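You operate a simulated robot arm through the tools that you are given. There is no shell and no other tool. Be economical: measure what you need, move in short steps, check, and stop when the job is done.

The job below is to be done with a simulated two-armed robot. You get a single attempt, and the scene is never put back.

JOB
Pick up the teal case from the top of the brown table with one hand, pass it to the other hand and put it on the top of the grey table. Set down upright: teal case.

Only the result counts: the job must be done as asked and must still hold three seconds after the hand-in. Knocking over, shifting, dropping, spilling or breaking anything else fails it.

ROBOT AND FRAMES
Two 7-joint arms with two-finger parallel grippers on one trunk, on a base that drives. Base frame: it is fixed to the floor where the robot stands at the start and does not move with it; the origin is under the middle of the robot, x ahead of it, y to its left, z up; the surface under the hand at the start is at about z = 806. Readings come in mm, rad, newtons and seconds.
The left shoulder is at the start at [202, 171, 1054], the right one opposite. Places, roughly: top of the grey table [-1000, 1500, 800]. Payload 4.4 kg a hand.
The TCP of each hand is the grasp point between the finger pads, 23 mm short of the fingertips. In the tool frame z runs along the fingers and y along their closing line. Largest opening 94 mm; finger width 38, thickness 10; the body of the gripper, 54 by 96 mm, starts 39 mm behind the TCP.
Orientation is that of the tool frame in the base frame, as a unit quaternion [w, x, y, z]. With the fingers straight down and closing along the base's y, the tool's x points along the base's -x, its y along +y and its z along -z.

CONTROLS
- The arms move only by the tool arm_command. It takes "left_steps", "right_steps" or both (then of equal length, played together; a hand with none holds still); each is a list of rows, each a list of 6 numbers: the shift along the tool's x, y, z in units of 250 mm (1.0 is 250 mm), then the turn, a rotation vector about the tool's x, y, z in units of 60 degrees (1.0 is 60 degrees). In form: [[x, y, z, ax, ay, az], ...]. A call has 1 to 12 rows; each row is the pose to reach, as a shift and turn from the pose commanded when the call began, along the tool's axes at that moment. "left_hand" and "right_hand" are, for a hand that has rows, the gripper command, from -1 (shut) to 1 (fully open), values between in proportion, set as the call begins (left out, the last holds). A call with a number of a shift or a turn outside -1 to 1 is refused whole. Rows are played at 5 a second. More than 50 mm and 0.15 rad between two rows, or a gripper value outside its range, and nothing of the call is played. A pose out of reach is approached as far as the arm can. The call stops where the force on the tool passes 40 N (or 10 N more than at its start, if that is more) or the arm is blocked; 0.2 s more then pass. Each finger travels about 72 mm/s and halts on what it meets, pressing with about 21 N; the grip force reading is that of the motor and also rises with nothing between the fingers. The clock runs only during rows and for 0.2 s after the last one: add rows that repeat a pose to give the fingers time. It gives the time, the measured TCP pose, the force on the tool (base axes), the opening and the grip force at its end, in the units of the frame above (readings bear some noise), with the torque about the TCP (base axes, N m) and any sound that the robot's microphone picked up, and new pictures: "show" is both (left out), scene, wrist or none (wrist: the cameras of the hands that moved).
- Cameras (640 x 400 px; columns grow to the right, rows downward): "scene" is now at [346.2, 4.3, 1195.2]; the picture's right is [0.04, -1.00, 0.00], its down [-0.45, -0.02, -0.89] and it looks along [0.89, 0.04, -0.45] (base axes); focal length 216 px, centre (320, 200). "left" rides on the left gripper at [86, -16, -74] in its tool frame; the picture's right is [0.18, 0.98, 0.00], its down [-0.58, 0.11, -0.81] and it looks along [-0.79, 0.15, 0.59] (tool axes); focal length 243 px, centre (320, 200). "right" rides on the right gripper at [86, 16, -75] in its tool frame; the picture's right is [-0.18, 0.98, 0.00], its down [-0.58, -0.11, -0.81] and it looks along [-0.79, -0.15, 0.59] (tool axes); focal length 243 px, centre (320, 200). There is no depth. A picture from a camera that has moved, and an enlarged one, comes with that camera's place and axes in the base frame and with its lens.
- lift_body(by): slides the trunk up (or, below 0, down) by that many mm; the arms and the scene camera ride with it, the base frame stays. It gives what a move gives, with no picture.
- drive_base(legs): drives the robot by 1 to 6 legs, each [ahead, left, turn to the left] in mm, mm and rad, along the robot's own axes; the way and the turn of a leg run together, so that a leg with both is an arc; at most 1500 mm and 3.142 rad a leg. The arms and the cameras ride along, it lands a little off, and it stops where it bumps. It gives what a move gives, and a new picture of the scene camera.
- aim_head(pan, tilt): turns the head with the scene camera to pan (to the left, within 1.396 rad either way) and tilt (down, from -0.506 to 1.204), counted from straight ahead of the robot. It gives what a move gives, and a new picture of the scene camera.
- zoom(camera, box): a new picture of the part [left, top, right, bottom] of that camera's present view, enlarged. No time passes.
- sign_off(): hands the job in; it is judged then, once.

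Go step by step. Nothing tells you exact positions but the pictures and the camera data: compare them with the known pose of the tool, close in by small moves and look again before you grip or let go. The budget is 120 turns and 260 pictures, counting those below and the enlarged ones. Unless the task says otherwise, let go and move clear before handing in, and close with one line.

The tools are called after "Request:" as a command line: name --argument value ..., lists and objects as JSON in quotes. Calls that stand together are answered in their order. arm_command: Moves the arms, as the interface text tells. Its arguments: {"type":"object","properties":{"left_steps":{"type":"array"},"left_hand":{"type":"number"},"right_steps":{"type":"array"},"right_hand":{"type":"number"},"show":{"type":"string","enum":["both","scene","wrist","none"]}},"required":[]} The other tools are called the same way: lift_body (by) slides the trunk up or down; drive_base (legs) drives the base; aim_head (pan, tilt) turns the head that bears the scene camera; zoom (camera, box) takes an enlarged picture of a part of a camera's view; sign_off () hands the job in.

At the start:

```text
clock: 0.0
left_eef_pos: [537.6, 215.8, 1095.5]
left_tool_rot: [0.0, 0.001, 1.0, 0.0]
left_force: [-0.4, 0.6, 0.1]
left_wrist_torque: [-0.03, 0.01, -0.01]
left_width: 93.9
left_grasp_force: 0.0
right_eef_pos: [568.3, -185.0, 1029.6]
right_tool_rot: [0.0, 0.0, 1.0, 0.001]
right_force: [-0.2, 0.4, -0.4]
right_wrist_torque: [-0.04, -0.01, -0.02]
right_width: 94.1
right_grasp_force: 0.0
trunk travel left (down, up): [-75.0, 313.0]
robot x, y, heading: [3.6, 1.4, 0.003]
head pan, tilt: [0.044, 0.471]
```

scene: 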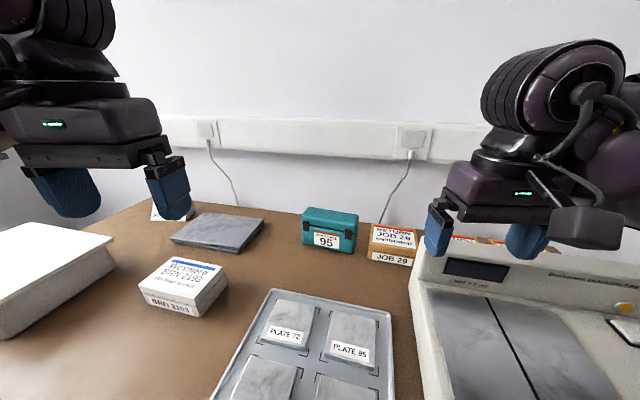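
right: 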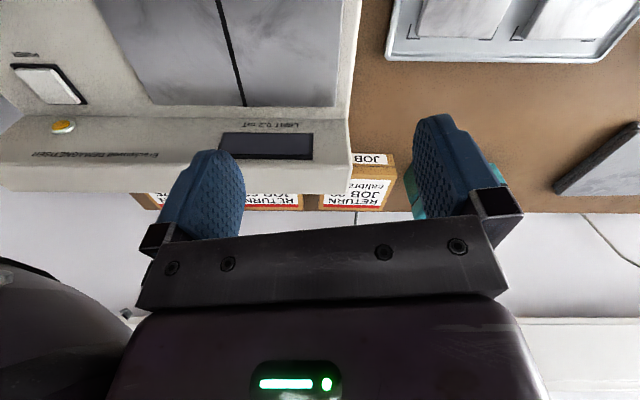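
left: 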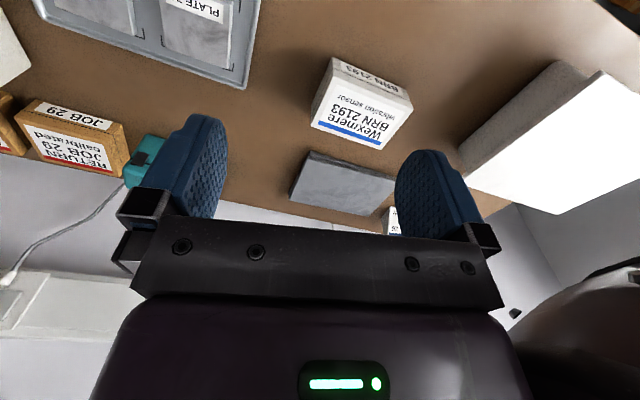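

The teal case stands near the back of the brown table, about [800, 0], next to a brown box on its right. I'll zoom in to measure it and see what is around it.

Request:
zoom --camera "scene" --box '[270, 180, 450, 292]'

Request:
aim_head --pan 1.39 --tilt 0.4

```text
3.56 times, centred on (360, 236) of scene
camera zoom: at [346.2, 4.3, 1195.2], right [0.04, -1.0, 0.0], down [-0.45, -0.02, -0.89], along [0.89, 0.04, -0.45], focal length 766 px, centre (178, 72)
```

zoom: 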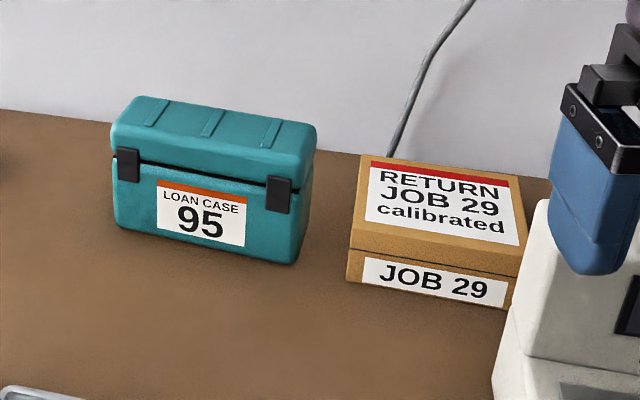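

```text
clock: 1.5
left_eef_pos: [536.9, 215.9, 1094.8]
left_tool_rot: [0.001, -0.001, 1.0, 0.0]
left_force: [0.1, 0.2, 0.0]
left_wrist_torque: [0.0, 0.02, -0.04]
left_width: 94.0
left_grasp_force: 0.0
right_eef_pos: [568.7, -183.9, 1029.7]
right_tool_rot: [0.0, 0.0, 1.0, 0.0]
right_force: [-1.2, 0.5, -0.8]
right_wrist_torque: [0.03, 0.0, -0.01]
right_width: 94.1
right_grasp_force: 0.0
trunk travel left (down, up): [-75.0, 313.0]
robot x, y, heading: [1.5, -1.5, 0.005]
head pan, tilt: [1.389, 0.4]
camera scene: at [271.5, 91.5, 1201.7], right [0.98, -0.18, 0.0], down [-0.07, -0.38, -0.92], along [0.17, 0.91, -0.39], focal length 216 px, centre (320, 200)
```

scene: 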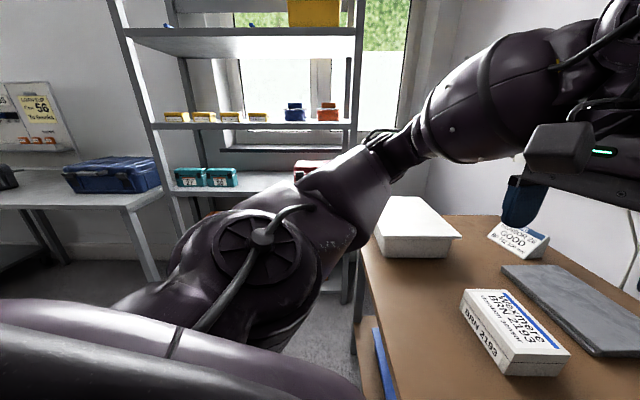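

The case is about 146 x 75 x 83 mm, turned about 17 degrees and centred near [855, 0], and the grey table is behind to the left. The right hand will take it across its depth, off-centre to the right. I'll turn that hand and bring it over the case first.

Request:
arm_command --right_steps '[[-0.08, 0.05, 0, 0, 0, -0.1], [-0.16, 0.1, 0, 0, 0, -0.2], [-0.24, 0.15, 0, 0, 0, -0.3], [-0.32, 0.2, 0, 0, 0, -0.4], [-0.4, 0.25, 0, 0, 0, -0.5], [-0.48, 0.3, 0, 0, 0, -0.6], [-0.56, 0.35, 0, 0, 0, -0.7], [-0.64, 0.4, 0, 0, 0, -0.8], [-0.72, 0.45, 0, 0, 0, -0.9], [-0.8, 0.5, 0, 0, 0, -1.0]]' --right_hand 1 --show "wrist"

Request:
aim_head --pan 0.0 --tilt 0.5

```text
clock: 3.7
left_eef_pos: [537.8, 216.0, 1095.2]
left_tool_rot: [0.0, 0.0, 1.0, -0.001]
left_force: [0.0, -0.2, 0.2]
left_wrist_torque: [0.0, 0.02, -0.01]
left_width: 94.0
left_grasp_force: 0.0
right_eef_pos: [758.7, -66.1, 1029.7]
right_tool_rot: [0.0, -0.478, 0.878, 0.0]
right_force: [-0.2, 0.6, 1.3]
right_wrist_torque: [0.0, -0.01, 0.02]
right_width: 93.8
right_grasp_force: 0.1
right hand out of reach, approached as far as the arm can: row 10
trunk travel left (down, up): [-75.0, 313.0]
robot x, y, heading: [2.2, -0.1, 0.0]
head pan, tilt: [1.389, 0.4]
camera right: at [698.0, -128.2, 1104.5], right [-0.73, 0.69, 0.0], down [0.41, 0.43, 0.81], along [0.56, 0.58, -0.59], focal length 243 px, centre (320, 200)
```

right: 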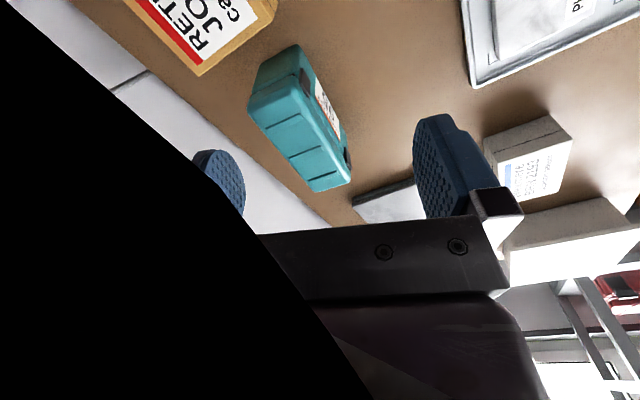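

```text
clock: 5.2
left_eef_pos: [537.8, 215.7, 1094.5]
left_tool_rot: [0.0, 0.0, 1.0, 0.0]
left_force: [0.0, -1.3, 0.4]
left_wrist_torque: [0.01, -0.02, -0.01]
left_width: 93.9
left_grasp_force: 0.0
right_eef_pos: [758.3, -65.4, 1028.3]
right_tool_rot: [0.0, -0.476, 0.879, 0.0]
right_force: [0.5, 0.9, -0.5]
right_wrist_torque: [0.03, -0.01, -0.05]
right_width: 94.0
right_grasp_force: 0.0
trunk travel left (down, up): [-75.0, 313.0]
robot x, y, heading: [1.1, 1.5, 0.0]
head pan, tilt: [0.0, 0.499]
camera scene: at [345.7, 0.5, 1192.6], right [0.0, -1.0, 0.0], down [-0.48, 0.0, -0.88], along [0.88, 0.0, -0.48], focal length 216 px, centre (320, 200)
```

scene: 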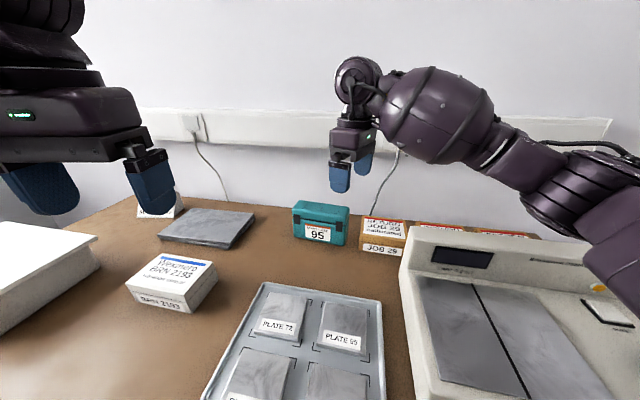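

The right wrist runs into a limit at this yaw. Turning the robot about 20 degrees left eases the wrist angle and puts the case on the right arm's own side.

Request:
drive_base --legs '[[0, 0, 0.38]]'

Request:
aim_head --pan -0.35 --tilt 0.5

```text
clock: 6.8
left_eef_pos: [419.8, 398.2, 1094.5]
left_tool_rot: [0.0, -0.187, 0.982, 0.0]
left_force: [-0.1, 0.0, 0.9]
left_wrist_torque: [0.02, -0.01, 0.0]
left_width: 94.1
left_grasp_force: 0.3
right_eef_pos: [729.1, 218.2, 1028.7]
right_tool_rot: [0.0, -0.633, 0.774, 0.0]
right_force: [0.6, 0.2, 0.6]
right_wrist_torque: [-0.06, -0.01, 0.01]
right_width: 94.0
right_grasp_force: 0.0
trunk travel left (down, up): [-75.0, 313.0]
robot x, y, heading: [-2.7, 1.6, 0.372]
head pan, tilt: [0.0, 0.499]
camera scene: at [321.5, 127.2, 1192.6], right [0.37, -0.93, 0.0], down [-0.45, -0.18, -0.88], along [0.82, 0.32, -0.48], focal length 216 px, centre (320, 200)
```

scene: 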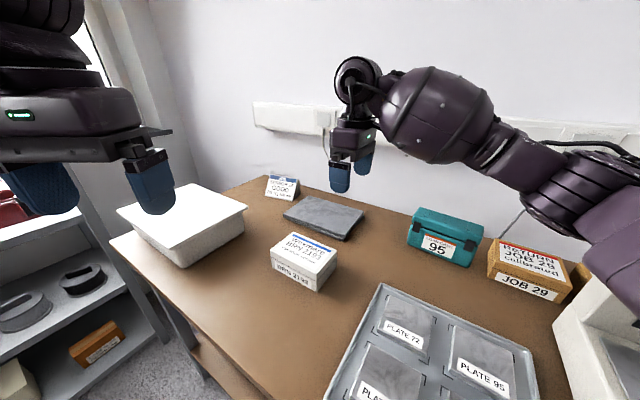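

```text
clock: 7.6
left_eef_pos: [419.7, 398.4, 1094.4]
left_tool_rot: [0.0, -0.187, 0.982, 0.0]
left_force: [-0.2, 0.6, -0.5]
left_wrist_torque: [-0.03, -0.02, 0.0]
left_width: 94.0
left_grasp_force: 0.0
right_eef_pos: [728.1, 217.9, 1028.8]
right_tool_rot: [0.001, -0.633, 0.774, 0.0]
right_force: [1.0, 0.3, -0.4]
right_wrist_torque: [-0.05, -0.01, 0.03]
right_width: 94.0
right_grasp_force: 0.1
trunk travel left (down, up): [-75.0, 313.0]
robot x, y, heading: [3.8, -0.0, 0.372]
head pan, tilt: [-0.351, 0.499]
camera scene: at [328.0, 95.7, 1192.6], right [0.03, -1.0, 0.0], down [-0.48, -0.01, -0.88], along [0.88, 0.02, -0.48], focal length 216 px, centre (320, 200)
```

scene: 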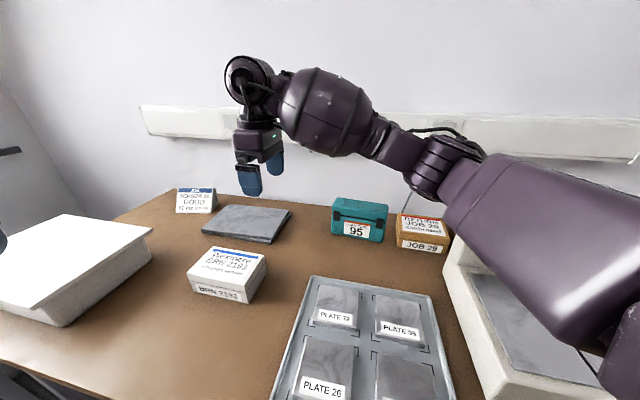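

Request:
zoom --camera "scene" --box '[310, 180, 470, 280]'

```text
4.00 times, centred on (390, 230) of scene
camera zoom: at [328.0, 95.7, 1192.6], right [0.03, -1.0, 0.0], down [-0.48, -0.01, -0.88], along [0.88, 0.02, -0.48], focal length 862 px, centre (40, 80)
```

zoom: 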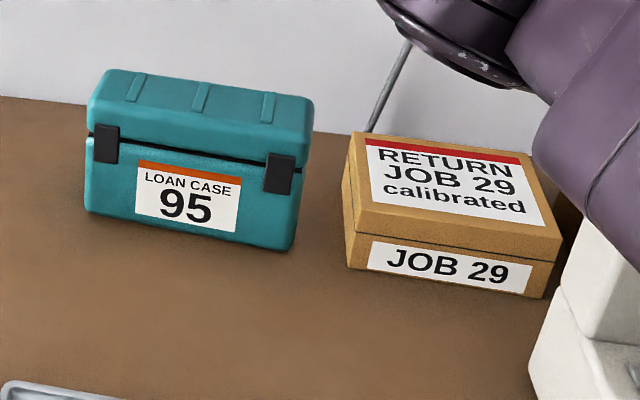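

The case centre comes out near [852, -5], its top at about 890 and its long axis along (0.31, 0.95). I'll bring the right hand over it at z 960, 18 mm toward its right end.

Request:
arm_command --right_steps '[[0.085, -0.065, 0, 0, 0, 0.01], [0.17, -0.13, 0, 0, 0, 0.02], [0.255, -0.195, 0, 0, 0, 0.03], [0.34, -0.26, 0, 0, 0, 0.04], [0.425, -0.325, 0, 0, 0, 0.05], [0.51, -0.39, 0.03, 0, 0, 0.06], [0.595, -0.455, 0.08, 0, 0, 0.07], [0.68, -0.52, 0.14, 0, 0, 0.08], [0.765, -0.585, 0.2, 0, 0, 0.1], [0.848, -0.652, 0.276, 0, 0, 0.11], [0.848, -0.652, 0.276, 0, 0, 0.11]]' --right_hand 1

```text
clock: 10.0
left_eef_pos: [415.5, 401.7, 1101.0]
left_tool_rot: [0.006, -0.188, 0.982, -0.001]
left_force: [-0.8, -0.5, 0.9]
left_wrist_torque: [0.0, -0.04, 0.02]
left_width: 94.3
left_grasp_force: 0.1
right_eef_pos: [745.0, 10.6, 992.1]
right_tool_rot: [0.003, -0.564, 0.826, -0.007]
right_force: [0.2, 0.4, -0.7]
right_wrist_torque: [0.03, -0.09, 0.01]
right_width: 94.1
right_grasp_force: 0.0
right hand out of reach, approached as far as the arm can: row 1, 2, 3, 4, 5, 6, 7, 8, 9, 10, 11
trunk travel left (down, up): [-75.0, 313.0]
robot x, y, heading: [1.0, -0.2, 0.375]
head pan, tilt: [-0.351, 0.499]
camera scene: at [323.2, 99.1, 1196.3], right [0.03, -1.0, 0.0], down [-0.48, -0.02, -0.88], along [0.88, 0.02, -0.48], focal length 216 px, centre (320, 200)
camera right: at [697.2, -61.9, 1067.3], right [-0.85, 0.53, -0.02], down [0.3, 0.51, 0.81], along [0.43, 0.68, -0.59], focal length 243 px, centre (320, 200)
```

scene: 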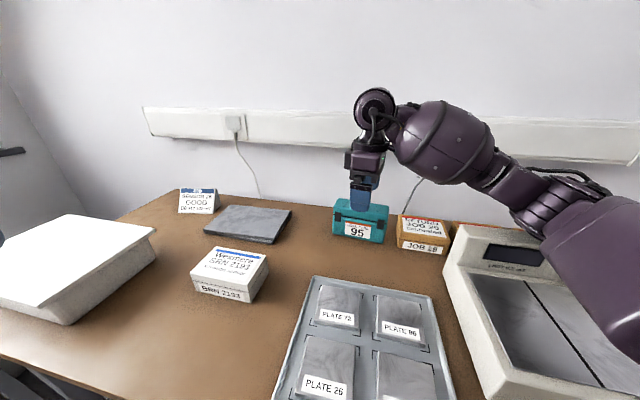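
right: 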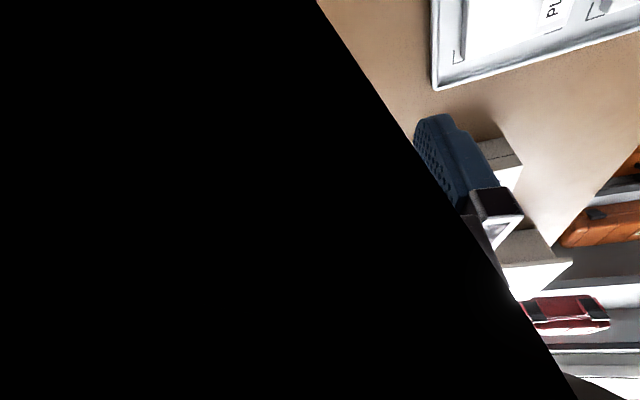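

The right arm stalled short of the case and the robot leaned a little, so something may be touching. I'll look at the right arm and the balance before moving again.

Request:
aim_head --pan -0.9 --tilt 0.6

```text
clock: 11.0
left_eef_pos: [415.4, 402.6, 1096.8]
left_tool_rot: [0.004, -0.188, 0.982, -0.001]
left_force: [0.7, 0.5, -0.5]
left_wrist_torque: [0.03, -0.02, -0.02]
left_width: 94.2
left_grasp_force: 0.1
right_eef_pos: [745.3, 10.2, 991.1]
right_tool_rot: [0.002, -0.563, 0.826, -0.009]
right_force: [-0.4, -0.4, 0.4]
right_wrist_torque: [0.01, 0.01, -0.01]
right_width: 93.9
right_grasp_force: 0.1
trunk travel left (down, up): [-75.0, 313.0]
robot x, y, heading: [-0.5, 0.6, 0.377]
head pan, tilt: [-0.901, 0.6]
camera scene: at [309.5, 53.5, 1185.7], right [-0.5, -0.87, 0.0], down [-0.49, 0.28, -0.83], along [0.72, -0.41, -0.56], focal length 216 px, centre (320, 200)
```

scene: 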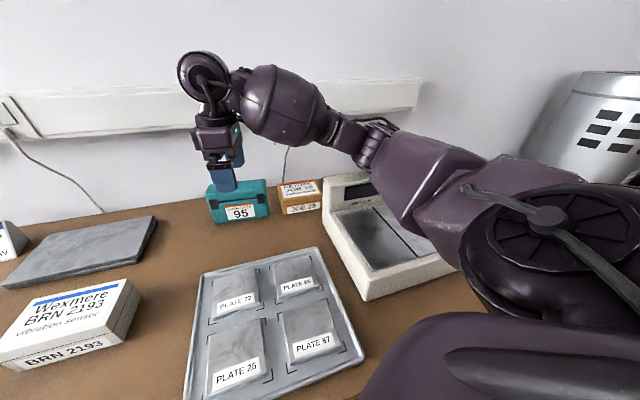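

The elbow and forearm hang low over the balance. I'll raise the trunk to get them clear.

Request:
lift_body --by 180

Request:
arm_command --right_steps '[[0, 0, 0, 0, 0, 0]]'

```text
clock: 13.0
left_eef_pos: [421.1, 398.2, 1274.1]
left_tool_rot: [-0.001, -0.186, 0.983, -0.001]
left_force: [-0.8, 0.3, -0.1]
left_wrist_torque: [0.0, 0.01, 0.0]
left_width: 94.1
left_grasp_force: 0.1
right_eef_pos: [605.6, -48.4, 1424.3]
right_tool_rot: [0.24, -0.544, 0.802, -0.059]
right_force: [0.3, -0.1, 0.9]
right_wrist_torque: [0.0, -0.03, -0.02]
right_width: 94.0
right_grasp_force: 0.0
trunk travel left (down, up): [-255.0, 133.0]
robot x, y, heading: [-3.3, -0.4, 0.377]
head pan, tilt: [-0.901, 0.6]
```

```text
clock: 13.4
left_eef_pos: [419.8, 397.8, 1274.0]
left_tool_rot: [-0.001, -0.186, 0.983, -0.001]
left_force: [-0.3, -0.3, 0.0]
left_wrist_torque: [-0.01, 0.01, 0.05]
left_width: 94.2
left_grasp_force: 0.1
right_eef_pos: [605.2, -47.3, 1425.8]
right_tool_rot: [0.242, -0.543, 0.802, -0.058]
right_force: [-0.7, 0.3, 0.0]
right_wrist_torque: [0.02, -0.02, 0.02]
right_width: 94.2
right_grasp_force: 0.0
trunk travel left (down, up): [-255.0, 133.0]
robot x, y, heading: [4.0, 1.4, 0.375]
head pan, tilt: [-0.901, 0.6]
camera scene: at [159.1, -11.9, 1392.5], right [-0.5, -0.87, 0.0], down [-0.49, 0.28, -0.83], along [0.71, -0.41, -0.56], focal length 216 px, centre (320, 200)
camera right: at [532.2, -130.6, 1458.3], right [-0.77, 0.56, -0.29], down [-0.1, 0.34, 0.93], along [0.62, 0.75, -0.21], focal length 243 px, centre (320, 200)
```

scene: 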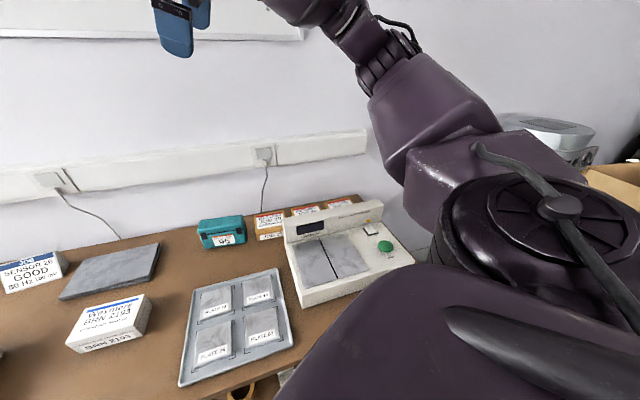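
right: 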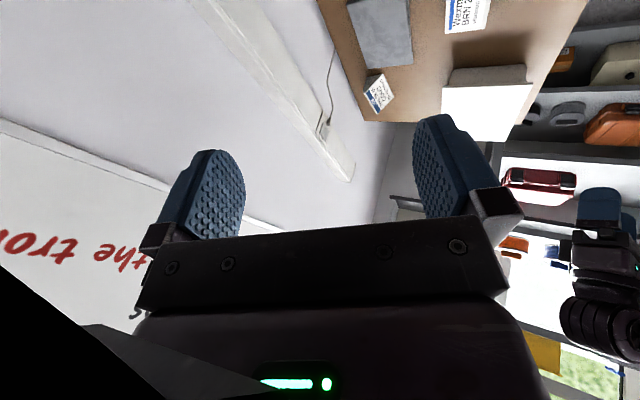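

The arm sprang up once freed, so it had been pressing on something. It is now well clear, and its tilt is close to the outward lean I wanted. I'll straighten it about the tool x axis and come down in the clear to about z 1225.

Request:
arm_command --right_steps '[[0.007, -0.002, 0.09, -0.037, 0, 0], [0.014, -0.004, 0.18, -0.074, 0, 0], [0.021, -0.006, 0.27, -0.11, 0, 0], [0.028, -0.008, 0.36, -0.147, 0, 0], [0.035, -0.01, 0.45, -0.184, 0, 0], [0.042, -0.012, 0.54, -0.22, 0, 0], [0.049, -0.014, 0.63, -0.257, 0, 0], [0.056, -0.016, 0.72, -0.294, 0, 0], [0.063, -0.018, 0.81, -0.33, 0, 0], [0.07, -0.02, 0.895, -0.368, 0, 0]]'

```text
clock: 15.6
left_eef_pos: [421.1, 398.6, 1274.2]
left_tool_rot: [0.0, -0.187, 0.982, 0.001]
left_force: [0.2, 0.0, 0.3]
left_wrist_torque: [-0.01, 0.03, 0.02]
left_width: 94.1
left_grasp_force: 0.0
right_eef_pos: [597.3, -3.2, 1229.2]
right_tool_rot: [0.137, -0.579, 0.799, 0.088]
right_force: [0.5, 0.8, -0.9]
right_wrist_torque: [0.0, 0.03, 0.02]
right_width: 94.1
right_grasp_force: 0.1
right hand out of reach, approached as far as the arm can: row 1, 2, 3, 4, 5, 6, 7, 8, 9, 10
trunk travel left (down, up): [-255.0, 133.0]
robot x, y, heading: [-0.4, -0.7, 0.375]
head pan, tilt: [-0.901, 0.6]
camera scene: at [160.3, -11.1, 1392.4], right [-0.5, -0.87, 0.0], down [-0.49, 0.28, -0.82], along [0.71, -0.41, -0.57], focal length 216 px, centre (320, 200)
camera right: at [548.5, -97.4, 1273.7], right [-0.88, 0.47, 0.04], down [0.18, 0.25, 0.95], along [0.44, 0.85, -0.3], focal length 243 px, centre (320, 200)
```

scene: 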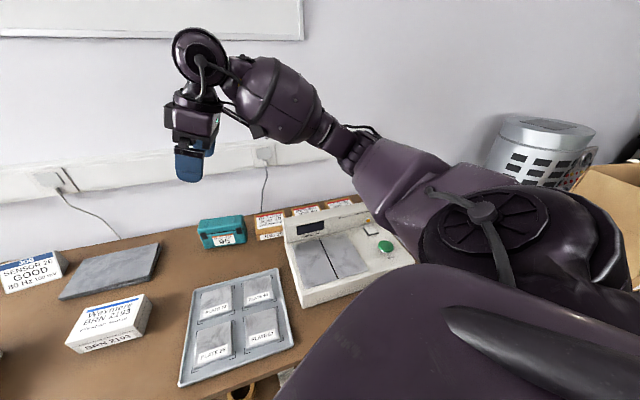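
right: 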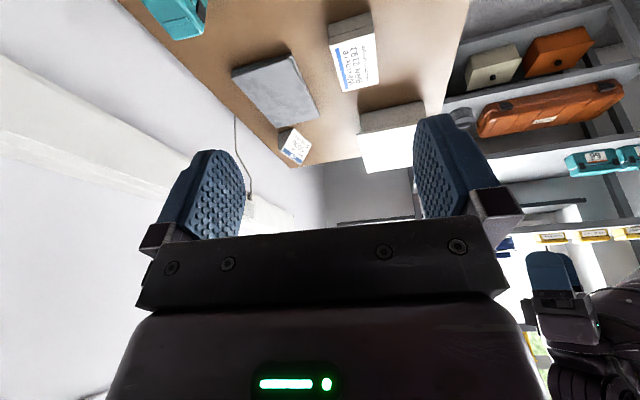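

Raising the trunk also drew the shoulders back about 160 mm, which shortens the reach. I'll first bring the right arm back to a neutral posture and then lower the trunk again.

Request:
arm_command --right_steps '[[-0.014, 0.005, 0.005, 0.015, 0.031, 0.083], [-0.029, 0.01, 0.01, 0.03, 0.062, 0.167], [-0.043, 0.015, 0.015, 0.044, 0.093, 0.25], [-0.058, 0.02, 0.02, 0.059, 0.124, 0.333], [-0.072, 0.025, 0.025, 0.073, 0.155, 0.416], [-0.086, 0.03, 0.03, 0.088, 0.187, 0.5], [-0.1, 0.035, 0.035, 0.103, 0.218, 0.583], [-0.115, 0.04, 0.04, 0.118, 0.249, 0.666], [-0.13, 0.045, 0.045, 0.132, 0.28, 0.75], [-0.144, 0.05, 0.048, 0.147, 0.311, 0.833]]' --show "scene"

Request:
aim_head --pan -0.2 --tilt 1.15

```text
clock: 17.8
left_eef_pos: [419.3, 398.8, 1274.9]
left_tool_rot: [0.0, -0.187, 0.982, -0.001]
left_force: [0.5, 0.0, -0.9]
left_wrist_torque: [0.0, 0.01, -0.03]
left_width: 94.3
left_grasp_force: 0.1
right_eef_pos: [598.8, 35.9, 1229.5]
right_tool_rot: [-0.002, -0.186, 0.983, -0.01]
right_force: [-0.8, 0.0, -1.0]
right_wrist_torque: [-0.02, 0.02, 0.01]
right_width: 94.2
right_grasp_force: 0.1
trunk travel left (down, up): [-255.0, 133.0]
robot x, y, heading: [1.0, 2.3, 0.377]
head pan, tilt: [-0.901, 0.6]
camera scene: at [159.1, -11.7, 1392.5], right [-0.5, -0.87, 0.0], down [-0.49, 0.28, -0.83], along [0.71, -0.41, -0.56], focal length 216 px, centre (320, 200)
```

scene: 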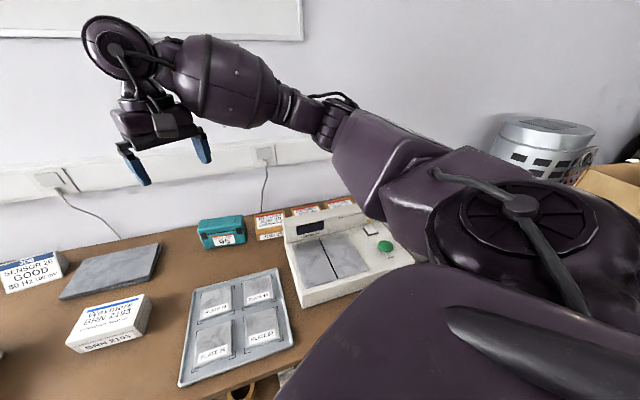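

```text
clock: 18.8
left_eef_pos: [420.6, 398.3, 1274.3]
left_tool_rot: [0.001, -0.187, 0.982, 0.0]
left_force: [0.4, -0.2, -2.0]
left_wrist_torque: [0.0, 0.04, -0.01]
left_width: 94.1
left_grasp_force: 0.1
right_eef_pos: [597.6, 34.5, 1229.7]
right_tool_rot: [-0.003, -0.187, 0.982, -0.009]
right_force: [0.2, 0.5, -0.7]
right_wrist_torque: [-0.03, -0.01, 0.02]
right_width: 94.0
right_grasp_force: 0.1
trunk travel left (down, up): [-255.0, 133.0]
robot x, y, heading: [0.0, -5.2, 0.374]
head pan, tilt: [-0.201, 1.15]
camera scene: at [141.3, 42.7, 1350.9], right [0.17, -0.98, 0.0], down [-0.9, -0.16, -0.41], along [0.4, 0.07, -0.91], focal length 216 px, centre (320, 200)
```

scene: 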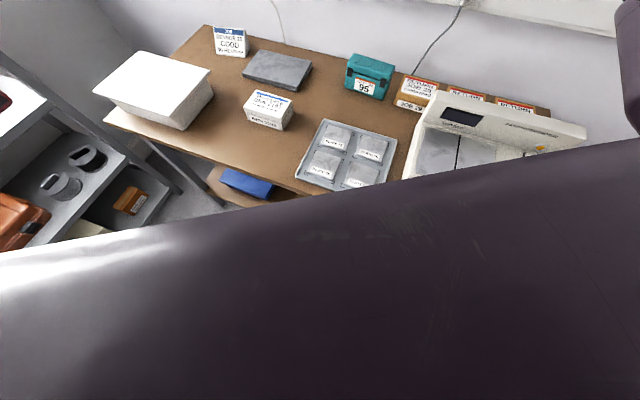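

Commands start from the measured pose, and the arm is back in neutral. I'll lower the trunk and test how far the right wrist turns the other way (inward).

Request:
lift_body --by -160

Request:
arm_command --right_steps '[[0, 0, 0, 0, 0, 0.1], [0, 0, 0, 0, 0, 0.2], [0, 0, 0, 0, 0, 0.3], [0, 0, 0, 0, 0, 0.4], [0, 0, 0, 0, 0, 0.5], [0, 0, 0, 0, 0, 0.6], [0, 0, 0, 0, 0, 0.7], [0, 0, 0, 0, 0, 0.8], [0, 0, 0, 0, 0, 0.9], [0, 0, 0, 0, 0, 1.0]]' --show "wrist"

Request:
aim_head --pan -0.5 --tilt 0.5

```text
clock: 20.7
left_eef_pos: [418.4, 398.7, 1116.8]
left_tool_rot: [0.001, -0.187, 0.982, -0.001]
left_force: [0.1, 0.4, 0.0]
left_wrist_torque: [0.02, 0.0, 0.01]
left_width: 93.8
left_grasp_force: 0.0
right_eef_pos: [596.4, 34.7, 1072.5]
right_tool_rot: [-0.002, -0.186, 0.983, -0.008]
right_force: [0.2, -1.4, 0.2]
right_wrist_torque: [0.04, -0.03, 0.04]
right_width: 94.1
right_grasp_force: 0.0
trunk travel left (down, up): [-95.0, 293.0]
robot x, y, heading: [-1.1, -2.1, 0.376]
head pan, tilt: [-0.201, 1.15]
```

```text
clock: 22.9
left_eef_pos: [420.0, 399.8, 1114.9]
left_tool_rot: [0.0, -0.186, 0.982, 0.001]
left_force: [0.9, 0.5, -0.6]
left_wrist_torque: [0.03, -0.01, 0.01]
left_width: 93.9
left_grasp_force: 0.0
right_eef_pos: [597.3, 34.1, 1070.5]
right_tool_rot: [0.001, 0.33, 0.944, -0.01]
right_force: [-0.5, -0.2, -0.1]
right_wrist_torque: [-0.03, 0.02, 0.0]
right_width: 94.2
right_grasp_force: 0.2
trunk travel left (down, up): [-95.0, 293.0]
robot x, y, heading: [-0.1, -0.7, 0.372]
head pan, tilt: [-0.201, 1.15]
camera right: at [540.6, 104.0, 1144.2], right [0.76, 0.65, -0.02], down [0.39, -0.43, 0.81], along [0.52, -0.62, -0.58], focal length 243 px, centre (320, 200)
```

right: 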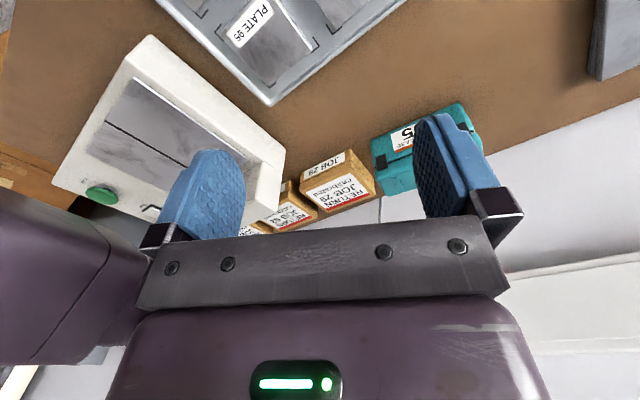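

```text
clock: 23.9
left_eef_pos: [419.3, 398.2, 1114.3]
left_tool_rot: [0.001, -0.186, 0.983, 0.001]
left_force: [-0.7, 0.3, -0.2]
left_wrist_torque: [-0.01, -0.03, -0.02]
left_width: 94.0
left_grasp_force: 0.0
right_eef_pos: [597.8, 34.7, 1070.3]
right_tool_rot: [0.001, 0.33, 0.944, -0.01]
right_force: [-0.1, 0.0, 0.4]
right_wrist_torque: [0.0, 0.04, -0.03]
right_width: 93.6
right_grasp_force: 0.1
trunk travel left (down, up): [-95.0, 293.0]
robot x, y, heading: [-0.3, 3.2, 0.372]
head pan, tilt: [-0.499, 0.499]
camera scene: at [309.7, 75.3, 1218.0], right [-0.12, -0.99, 0.0], down [-0.48, 0.06, -0.88], along [0.87, -0.11, -0.48], focal length 216 px, centre (320, 200)
```

scene: 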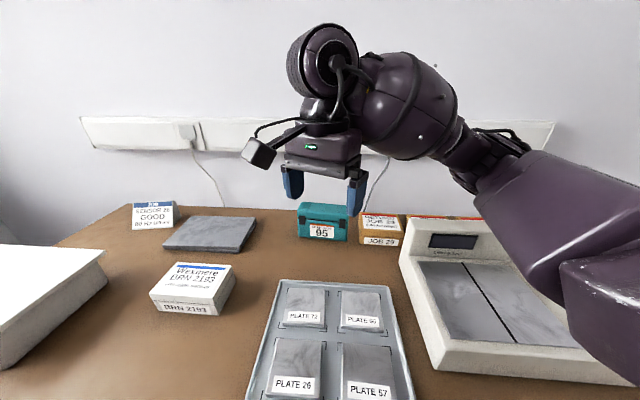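

Turning inward works easily, and the camera view is clear. I'll continue inward toward a tool-x heading of 72 degrees.

Request:
arm_command --right_steps '[[0, 0, 0, 0, 0, 0.1], [0, 0, 0, 0, 0, 0.2], [0, 0, 0, 0, 0, 0.3], [0, 0, 0, 0, 0, 0.4], [0, 0, 0, 0, 0, 0.5], [0, 0, 0, 0, 0, 0.6], [0, 0, 0, 0, 0, 0.7], [0, 0, 0, 0, 0, 0.8], [0, 0, 0, 0, 0, 0.9], [0, 0, 0, 0, 0, 1.0]]' --show "wrist"

```text
clock: 26.1
left_eef_pos: [420.9, 398.3, 1114.0]
left_tool_rot: [0.0, -0.187, 0.982, 0.0]
left_force: [-1.1, -0.2, -0.6]
left_wrist_torque: [0.0, 0.03, -0.01]
left_width: 94.2
left_grasp_force: 0.0
right_eef_pos: [597.6, 34.9, 1069.6]
right_tool_rot: [0.006, 0.758, 0.652, -0.007]
right_force: [-0.2, 0.3, -0.4]
right_wrist_torque: [0.05, 0.01, -0.01]
right_width: 93.9
right_grasp_force: 0.1
trunk travel left (down, up): [-95.0, 293.0]
robot x, y, heading: [-3.4, -1.0, 0.373]
head pan, tilt: [-0.499, 0.499]
camera right: at [626.8, 120.8, 1143.5], right [0.94, -0.33, 0.0], down [-0.19, -0.54, 0.82], along [-0.27, -0.77, -0.58], focal length 243 px, centre (320, 200)
```

right: 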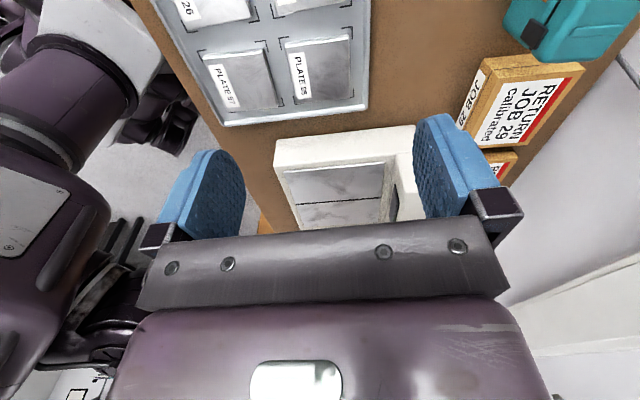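

The inward yaw is fully reachable. I'll finish the yaw to 72 degrees, add a 12 degree outward lean and move halfway over, staying high.

Request:
arm_command --right_steps '[[-0.01, 0.083, 0, -0.003, 0.033, 0.026], [-0.02, 0.167, 0, -0.005, 0.067, 0.052], [-0.03, 0.25, 0, -0.008, 0.1, 0.078], [-0.04, 0.333, 0, -0.011, 0.133, 0.104], [-0.05, 0.417, 0, -0.013, 0.167, 0.13], [-0.06, 0.5, 0, -0.016, 0.2, 0.156]]'

```text
clock: 27.5
left_eef_pos: [420.7, 397.9, 1115.8]
left_tool_rot: [0.0, -0.187, 0.982, 0.0]
left_force: [0.0, -0.8, 0.0]
left_wrist_torque: [-0.01, 0.01, 0.01]
left_width: 93.9
left_grasp_force: 0.0
right_eef_pos: [718.8, 0.1, 1069.7]
right_tool_rot: [-0.056, 0.805, 0.585, 0.078]
right_force: [0.7, -1.0, 0.1]
right_wrist_torque: [0.01, -0.04, 0.0]
right_width: 94.0
right_grasp_force: 0.1
trunk travel left (down, up): [-95.0, 293.0]
robot x, y, heading: [-1.3, -2.8, 0.377]
head pan, tilt: [-0.499, 0.499]
camera scene: at [309.9, 75.1, 1218.0], right [-0.12, -0.99, 0.0], down [-0.48, 0.06, -0.88], along [0.87, -0.11, -0.48], focal length 216 px, centre (320, 200)
camera right: at [756.1, 65.3, 1160.8], right [0.88, -0.47, -0.03], down [-0.33, -0.66, 0.68], along [-0.34, -0.59, -0.73], focal length 243 px, centre (320, 200)
```

scene: 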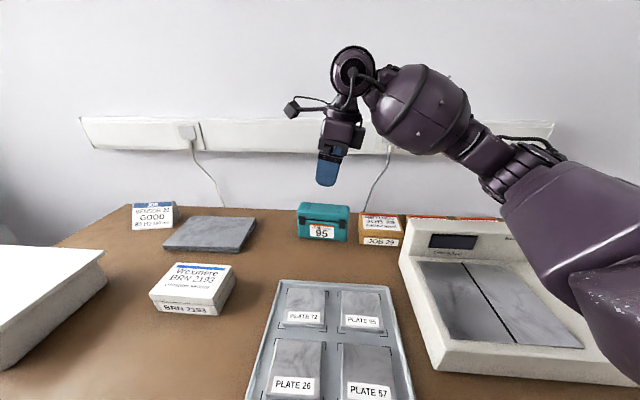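
right: 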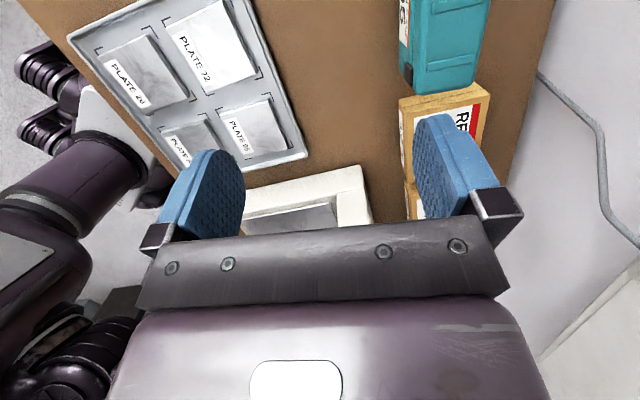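

Orientation is right: heading 72 degrees, 11 degree lean. Now over the case and down to z 960, where the fingertips still clear its top.

Request:
arm_command --right_steps '[[-0.009, 0.085, 0.07, 0, 0, 0], [-0.018, 0.17, 0.14, 0, 0, 0], [-0.027, 0.256, 0.21, 0, 0, 0], [-0.035, 0.34, 0.28, 0, 0, 0], [-0.044, 0.425, 0.36, 0, 0, 0], [-0.053, 0.511, 0.438, 0, 0, 0], [-0.053, 0.511, 0.438, 0, 0, 0]]'

```text
clock: 29.1
left_eef_pos: [420.0, 399.0, 1114.9]
left_tool_rot: [0.001, -0.186, 0.982, 0.0]
left_force: [0.2, 0.8, 0.1]
left_wrist_torque: [0.02, -0.04, -0.01]
left_width: 94.1
left_grasp_force: 0.1
right_eef_pos: [843.4, -30.4, 962.3]
right_tool_rot: [-0.055, 0.805, 0.586, 0.078]
right_force: [0.4, -0.3, 0.6]
right_wrist_torque: [-0.03, 0.02, 0.01]
right_width: 94.0
right_grasp_force: 0.0
trunk travel left (down, up): [-95.0, 293.0]
robot x, y, heading: [-1.2, -1.0, 0.374]
head pan, tilt: [-0.499, 0.499]
camera scene: at [309.3, 75.1, 1218.3], right [-0.12, -0.99, 0.0], down [-0.47, 0.06, -0.88], along [0.87, -0.11, -0.48], focal length 216 px, centre (320, 200)
camera right: at [880.2, 33.3, 1052.3], right [0.88, -0.47, -0.03], down [-0.33, -0.65, 0.68], along [-0.34, -0.59, -0.73], focal length 243 px, centre (320, 200)
```

scene: 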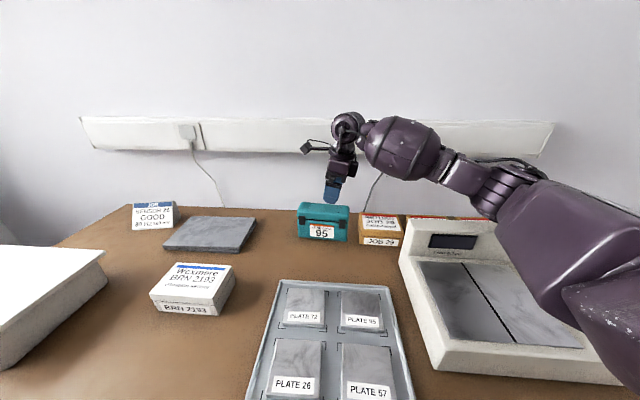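
right: 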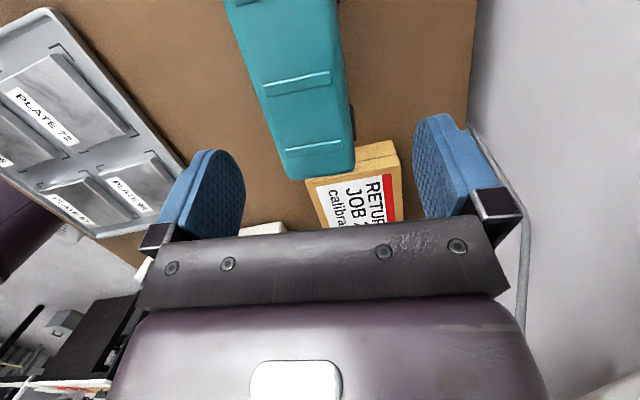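

The wrist view shows the case is about 58 mm deep, with its centre roughly 10 mm nearer the robot than the hand. I'll shift by that and go down part way.

Request:
arm_command --right_steps '[[0, -0.038, 0, 0, 0, 0], [-0.012, -0.038, 0.06, 0, 0, 0], [-0.023, -0.038, 0.12, 0, 0, 0], [-0.035, -0.038, 0.175, 0, 0, 0], [-0.041, -0.038, 0.21, 0, 0, 0], [-0.041, -0.038, 0.21, 0, 0, 0]]'

```text
clock: 30.5
left_eef_pos: [421.2, 398.1, 1114.5]
left_tool_rot: [0.0, -0.186, 0.983, 0.0]
left_force: [-0.6, -0.4, 0.1]
left_wrist_torque: [-0.01, 0.0, 0.01]
left_width: 93.9
left_grasp_force: 0.1
right_eef_pos: [835.0, -27.4, 906.6]
right_tool_rot: [-0.055, 0.805, 0.586, 0.077]
right_force: [-0.3, -0.1, 0.0]
right_wrist_torque: [0.0, 0.01, 0.01]
right_width: 93.8
right_grasp_force: 0.0
trunk travel left (down, up): [-95.0, 293.0]
robot x, y, heading: [-0.4, 0.4, 0.374]
head pan, tilt: [-0.499, 0.499]
camera scene: at [309.6, 75.2, 1218.1], right [-0.12, -0.99, 0.0], down [-0.47, 0.06, -0.88], along [0.87, -0.11, -0.48], focal length 216 px, centre (320, 200)
camera right: at [871.4, 36.5, 997.4], right [0.88, -0.47, -0.03], down [-0.33, -0.65, 0.68], along [-0.34, -0.59, -0.73], focal length 243 px, centre (320, 200)
```

scene: 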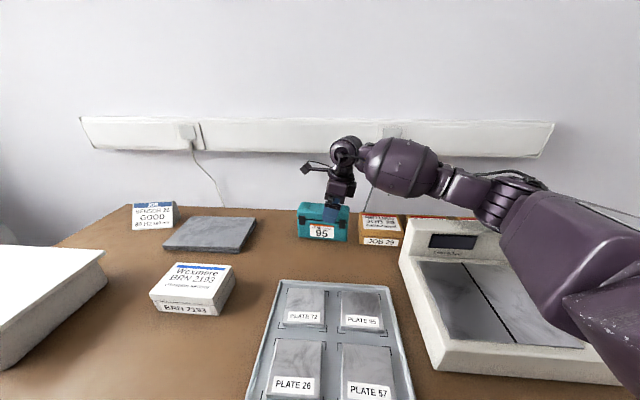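
right: 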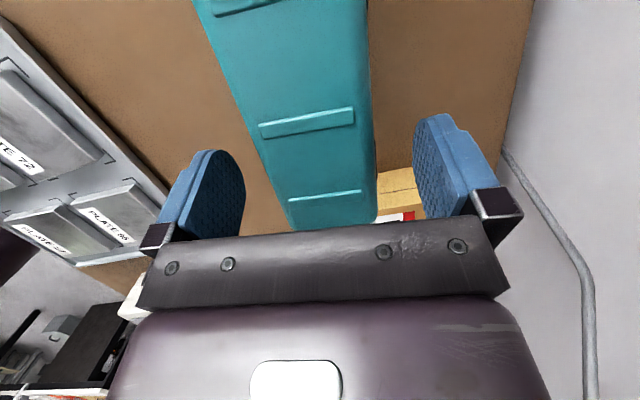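

The case is centred between the fingers. I'll come down the last 37 mm and close.

Request:
arm_command --right_steps '[[-0.01, 0, 0.05, 0, 0, 0], [-0.02, 0, 0.1, 0, 0, 0], [-0.028, 0, 0.144, 0, 0, 0], [-0.028, 0, 0.144, 0, 0, 0]]' --show "wrist"

```text
clock: 31.5
left_eef_pos: [418.8, 399.8, 1116.3]
left_tool_rot: [0.002, -0.188, 0.982, -0.001]
left_force: [-0.2, -0.7, -0.6]
left_wrist_torque: [0.02, 0.0, -0.01]
left_width: 93.7
left_grasp_force: 0.1
right_eef_pos: [835.6, -27.0, 876.0]
right_tool_rot: [-0.052, 0.805, 0.585, 0.08]
right_force: [-0.3, 0.2, 0.0]
right_wrist_torque: [0.0, -0.01, -0.01]
right_width: 93.7
right_grasp_force: 0.1
trunk travel left (down, up): [-95.0, 293.0]
robot x, y, heading: [-0.5, 0.0, 0.378]
head pan, tilt: [-0.499, 0.499]
camera right: at [871.2, 37.0, 966.8], right [0.88, -0.47, -0.03], down [-0.33, -0.65, 0.68], along [-0.34, -0.59, -0.73], focal length 243 px, centre (320, 200)
```

right: 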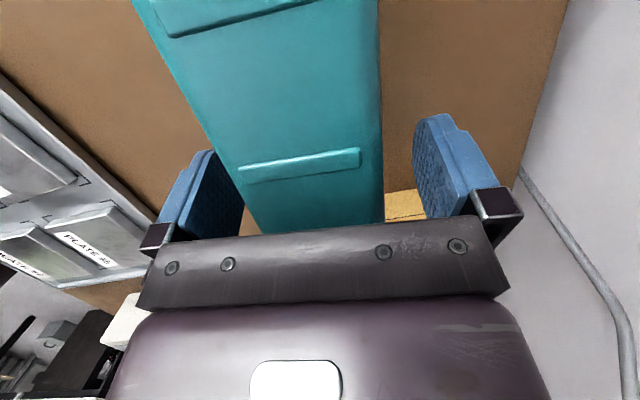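

The hand stopped 6 mm high and the robot leaned slightly, so the elbow may be lightly on the balance. The fingertips are already 37 mm down the sides, so I'll hold here and close.

Request:
arm_command --right_steps '[[0, 0, 0, 0, 0, 0], [0, 0, 0, 0, 0, 0], [0, 0, 0, 0, 0, 0], [0, 0, 0, 0, 0, 0], [0, 0, 0, 0, 0, 0]]' --right_hand -1

```text
clock: 32.7
left_eef_pos: [418.8, 399.6, 1113.6]
left_tool_rot: [0.001, -0.187, 0.982, -0.002]
left_force: [-1.1, 0.0, -0.2]
left_wrist_torque: [0.01, 0.03, 0.01]
left_width: 94.3
left_grasp_force: 0.2
right_eef_pos: [834.1, -26.2, 875.6]
right_tool_rot: [-0.053, 0.805, 0.586, 0.08]
right_force: [0.6, 1.6, 5.3]
right_wrist_torque: [0.07, 0.25, 0.02]
right_width: 63.1
right_grasp_force: 21.2
trunk travel left (down, up): [-95.0, 293.0]
robot x, y, heading: [-0.3, 1.7, 0.371]
head pan, tilt: [-0.499, 0.499]
camera scene: at [307.8, 77.3, 1218.9], right [-0.12, -0.99, 0.0], down [-0.47, 0.06, -0.88], along [0.87, -0.11, -0.48], focal length 216 px, centre (320, 200)
camera right: at [870.8, 36.9, 966.7], right [0.88, -0.48, -0.03], down [-0.33, -0.65, 0.68], along [-0.34, -0.59, -0.73], focal length 243 px, centre (320, 200)
```

scene: 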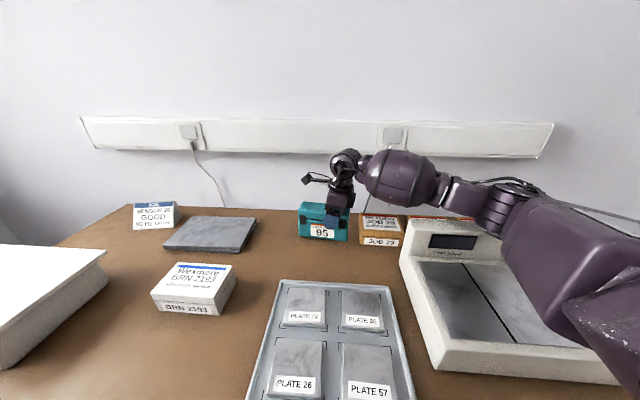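
right: 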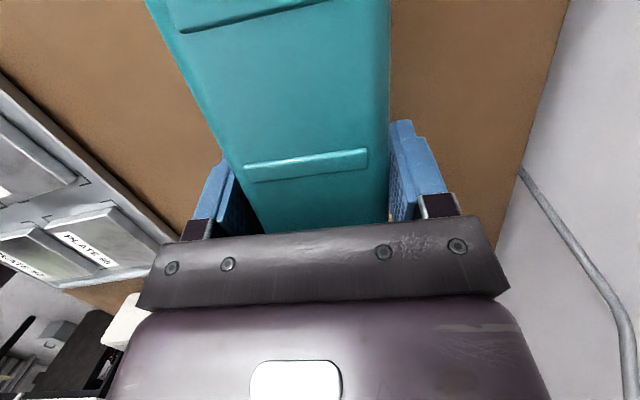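

Gripped at 63 mm wide. I'll lift 50 mm straight up to read the load.

Request:
arm_command --right_steps '[[0.004, 0, -0.02, 0, 0, 0], [0.012, 0, -0.06, 0, 0, 0], [0.02, 0, -0.1, 0, 0, 0], [0.028, 0, -0.147, 0, 0, 0], [0.038, 0, -0.196, 0, 0, 0], [0.038, 0, -0.196, 0, 0, 0]]'

```text
clock: 34.1
left_eef_pos: [421.2, 398.1, 1114.1]
left_tool_rot: [0.0, -0.187, 0.982, 0.0]
left_force: [0.0, 0.1, 1.0]
left_wrist_torque: [0.0, -0.01, 0.01]
left_width: 94.0
left_grasp_force: 0.1
right_eef_pos: [834.9, -27.3, 918.3]
right_tool_rot: [-0.055, 0.805, 0.586, 0.076]
right_force: [0.0, 0.0, -3.6]
right_wrist_torque: [-0.12, 0.06, 0.02]
right_width: 62.9
right_grasp_force: 20.1
trunk travel left (down, up): [-95.0, 293.0]
robot x, y, heading: [2.1, -2.2, 0.368]
head pan, tilt: [-0.499, 0.499]
camera scene: at [310.3, 75.2, 1217.8], right [-0.12, -0.99, 0.0], down [-0.48, 0.06, -0.88], along [0.87, -0.11, -0.48], focal length 216 px, centre (320, 200)
camera right: at [872.2, 35.9, 1009.5], right [0.88, -0.47, -0.03], down [-0.33, -0.65, 0.68], along [-0.35, -0.59, -0.73], focal length 243 px, centre (320, 200)
```

scene: 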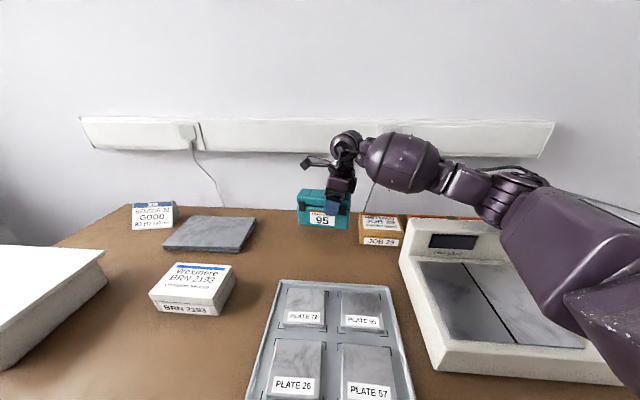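
right: 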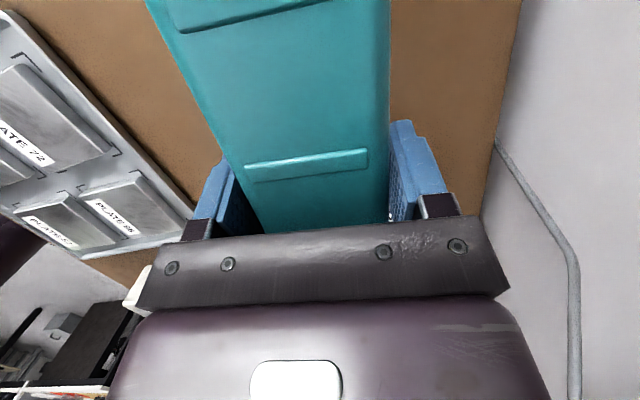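

The case is light (about 3.6 N) and held level. I'll raise it and draw it back toward the robot.

Request:
arm_command --right_steps '[[0.016, 0, -0.085, 0, 0, 0], [0.033, 0, -0.17, 0, 0, 0], [0.05, 0, -0.255, 0, 0, 0], [0.066, 0, -0.34, 0, 0, 0], [0.083, 0, -0.425, 0, 0, 0], [0.099, 0, -0.51, 0, 0, 0], [0.04, -0.08, -0.52, 0, 0, 0], [-0.025, -0.155, -0.535, 0, 0, 0], [-0.088, -0.232, -0.547, 0, 0, 0], [-0.15, -0.31, -0.56, 0, 0, 0], [-0.213, -0.387, -0.57, 0, 0, 0], [-0.276, -0.465, -0.584, 0, 0, 0]]' --show "scene"

```text
clock: 36.7
left_eef_pos: [420.3, 397.7, 1115.0]
left_tool_rot: [0.0, -0.187, 0.982, 0.0]
left_force: [-0.7, -0.4, -0.6]
left_wrist_torque: [0.0, 0.03, 0.0]
left_width: 94.0
left_grasp_force: 0.1
right_eef_pos: [691.8, -82.0, 1050.5]
right_tool_rot: [-0.055, 0.805, 0.585, 0.078]
right_force: [0.7, 0.3, -4.5]
right_wrist_torque: [-0.12, 0.01, 0.03]
right_width: 62.7
right_grasp_force: 21.3
trunk travel left (down, up): [-95.0, 293.0]
robot x, y, heading: [-1.0, -1.5, 0.369]
head pan, tilt: [-0.499, 0.499]
camera scene: at [309.2, 74.8, 1218.4], right [-0.12, -0.99, 0.0], down [-0.47, 0.06, -0.88], along [0.87, -0.11, -0.48], focal length 216 px, centre (320, 200)
```

scene: 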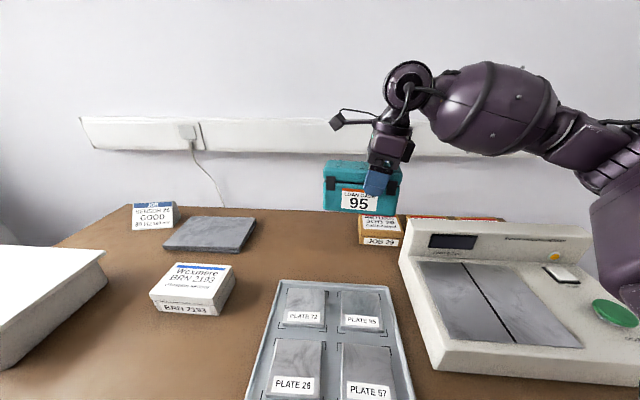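

The case is clear of everything. Before driving I'll look left and right to learn the layout around the robot.

Request:
aim_head --pan 1.39 --tilt 0.5

Request:
aim_head --pan -1.39 --tilt 0.5

```text
clock: 38.6
left_eef_pos: [421.1, 397.4, 1115.7]
left_tool_rot: [0.0, -0.187, 0.982, -0.001]
left_force: [0.1, -1.3, -0.4]
left_wrist_torque: [-0.03, -0.01, 0.0]
left_width: 94.0
left_grasp_force: 0.0
right_eef_pos: [694.9, -82.6, 1049.7]
right_tool_rot: [-0.055, 0.805, 0.586, 0.077]
right_force: [1.1, 0.0, -5.1]
right_wrist_torque: [-0.12, 0.03, 0.03]
right_width: 63.0
right_grasp_force: 21.1
trunk travel left (down, up): [-95.0, 293.0]
robot x, y, heading: [0.4, 3.5, 0.375]
head pan, tilt: [1.389, 0.499]
camera scene: at [202.3, 175.7, 1218.0], right [0.98, 0.19, 0.0], down [0.09, -0.47, -0.88], along [-0.17, 0.86, -0.48], focal length 216 px, centre (320, 200)
```

scene: 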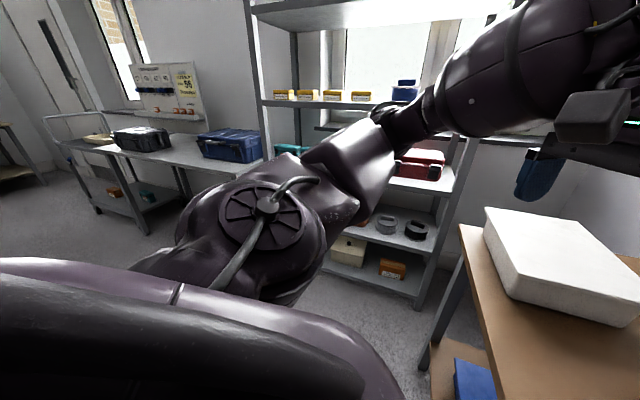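

```text
clock: 41.0
left_eef_pos: [420.4, 398.3, 1115.7]
left_tool_rot: [0.0, -0.186, 0.982, 0.0]
left_force: [-0.6, 0.5, 1.0]
left_wrist_torque: [0.01, -0.03, 0.01]
left_width: 93.9
left_grasp_force: 0.1
right_eef_pos: [693.4, -82.5, 1049.9]
right_tool_rot: [-0.055, 0.805, 0.586, 0.077]
right_force: [0.5, 0.0, -3.7]
right_wrist_torque: [-0.09, 0.03, 0.0]
right_width: 62.5
right_grasp_force: 21.0
trunk travel left (down, up): [-95.0, 293.0]
robot x, y, heading: [-2.0, -2.2, 0.379]
head pan, tilt: [-1.389, 0.499]
camera scene: at [267.9, 9.2, 1217.9], right [-0.85, -0.53, 0.0], down [-0.25, 0.41, -0.88], along [0.46, -0.74, -0.48], focal length 216 px, centre (320, 200)
```

scene: 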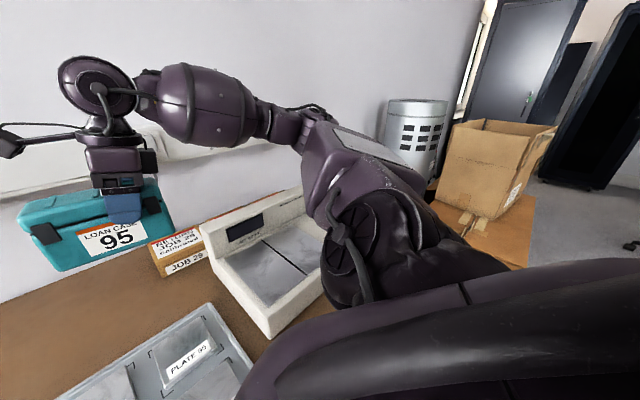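

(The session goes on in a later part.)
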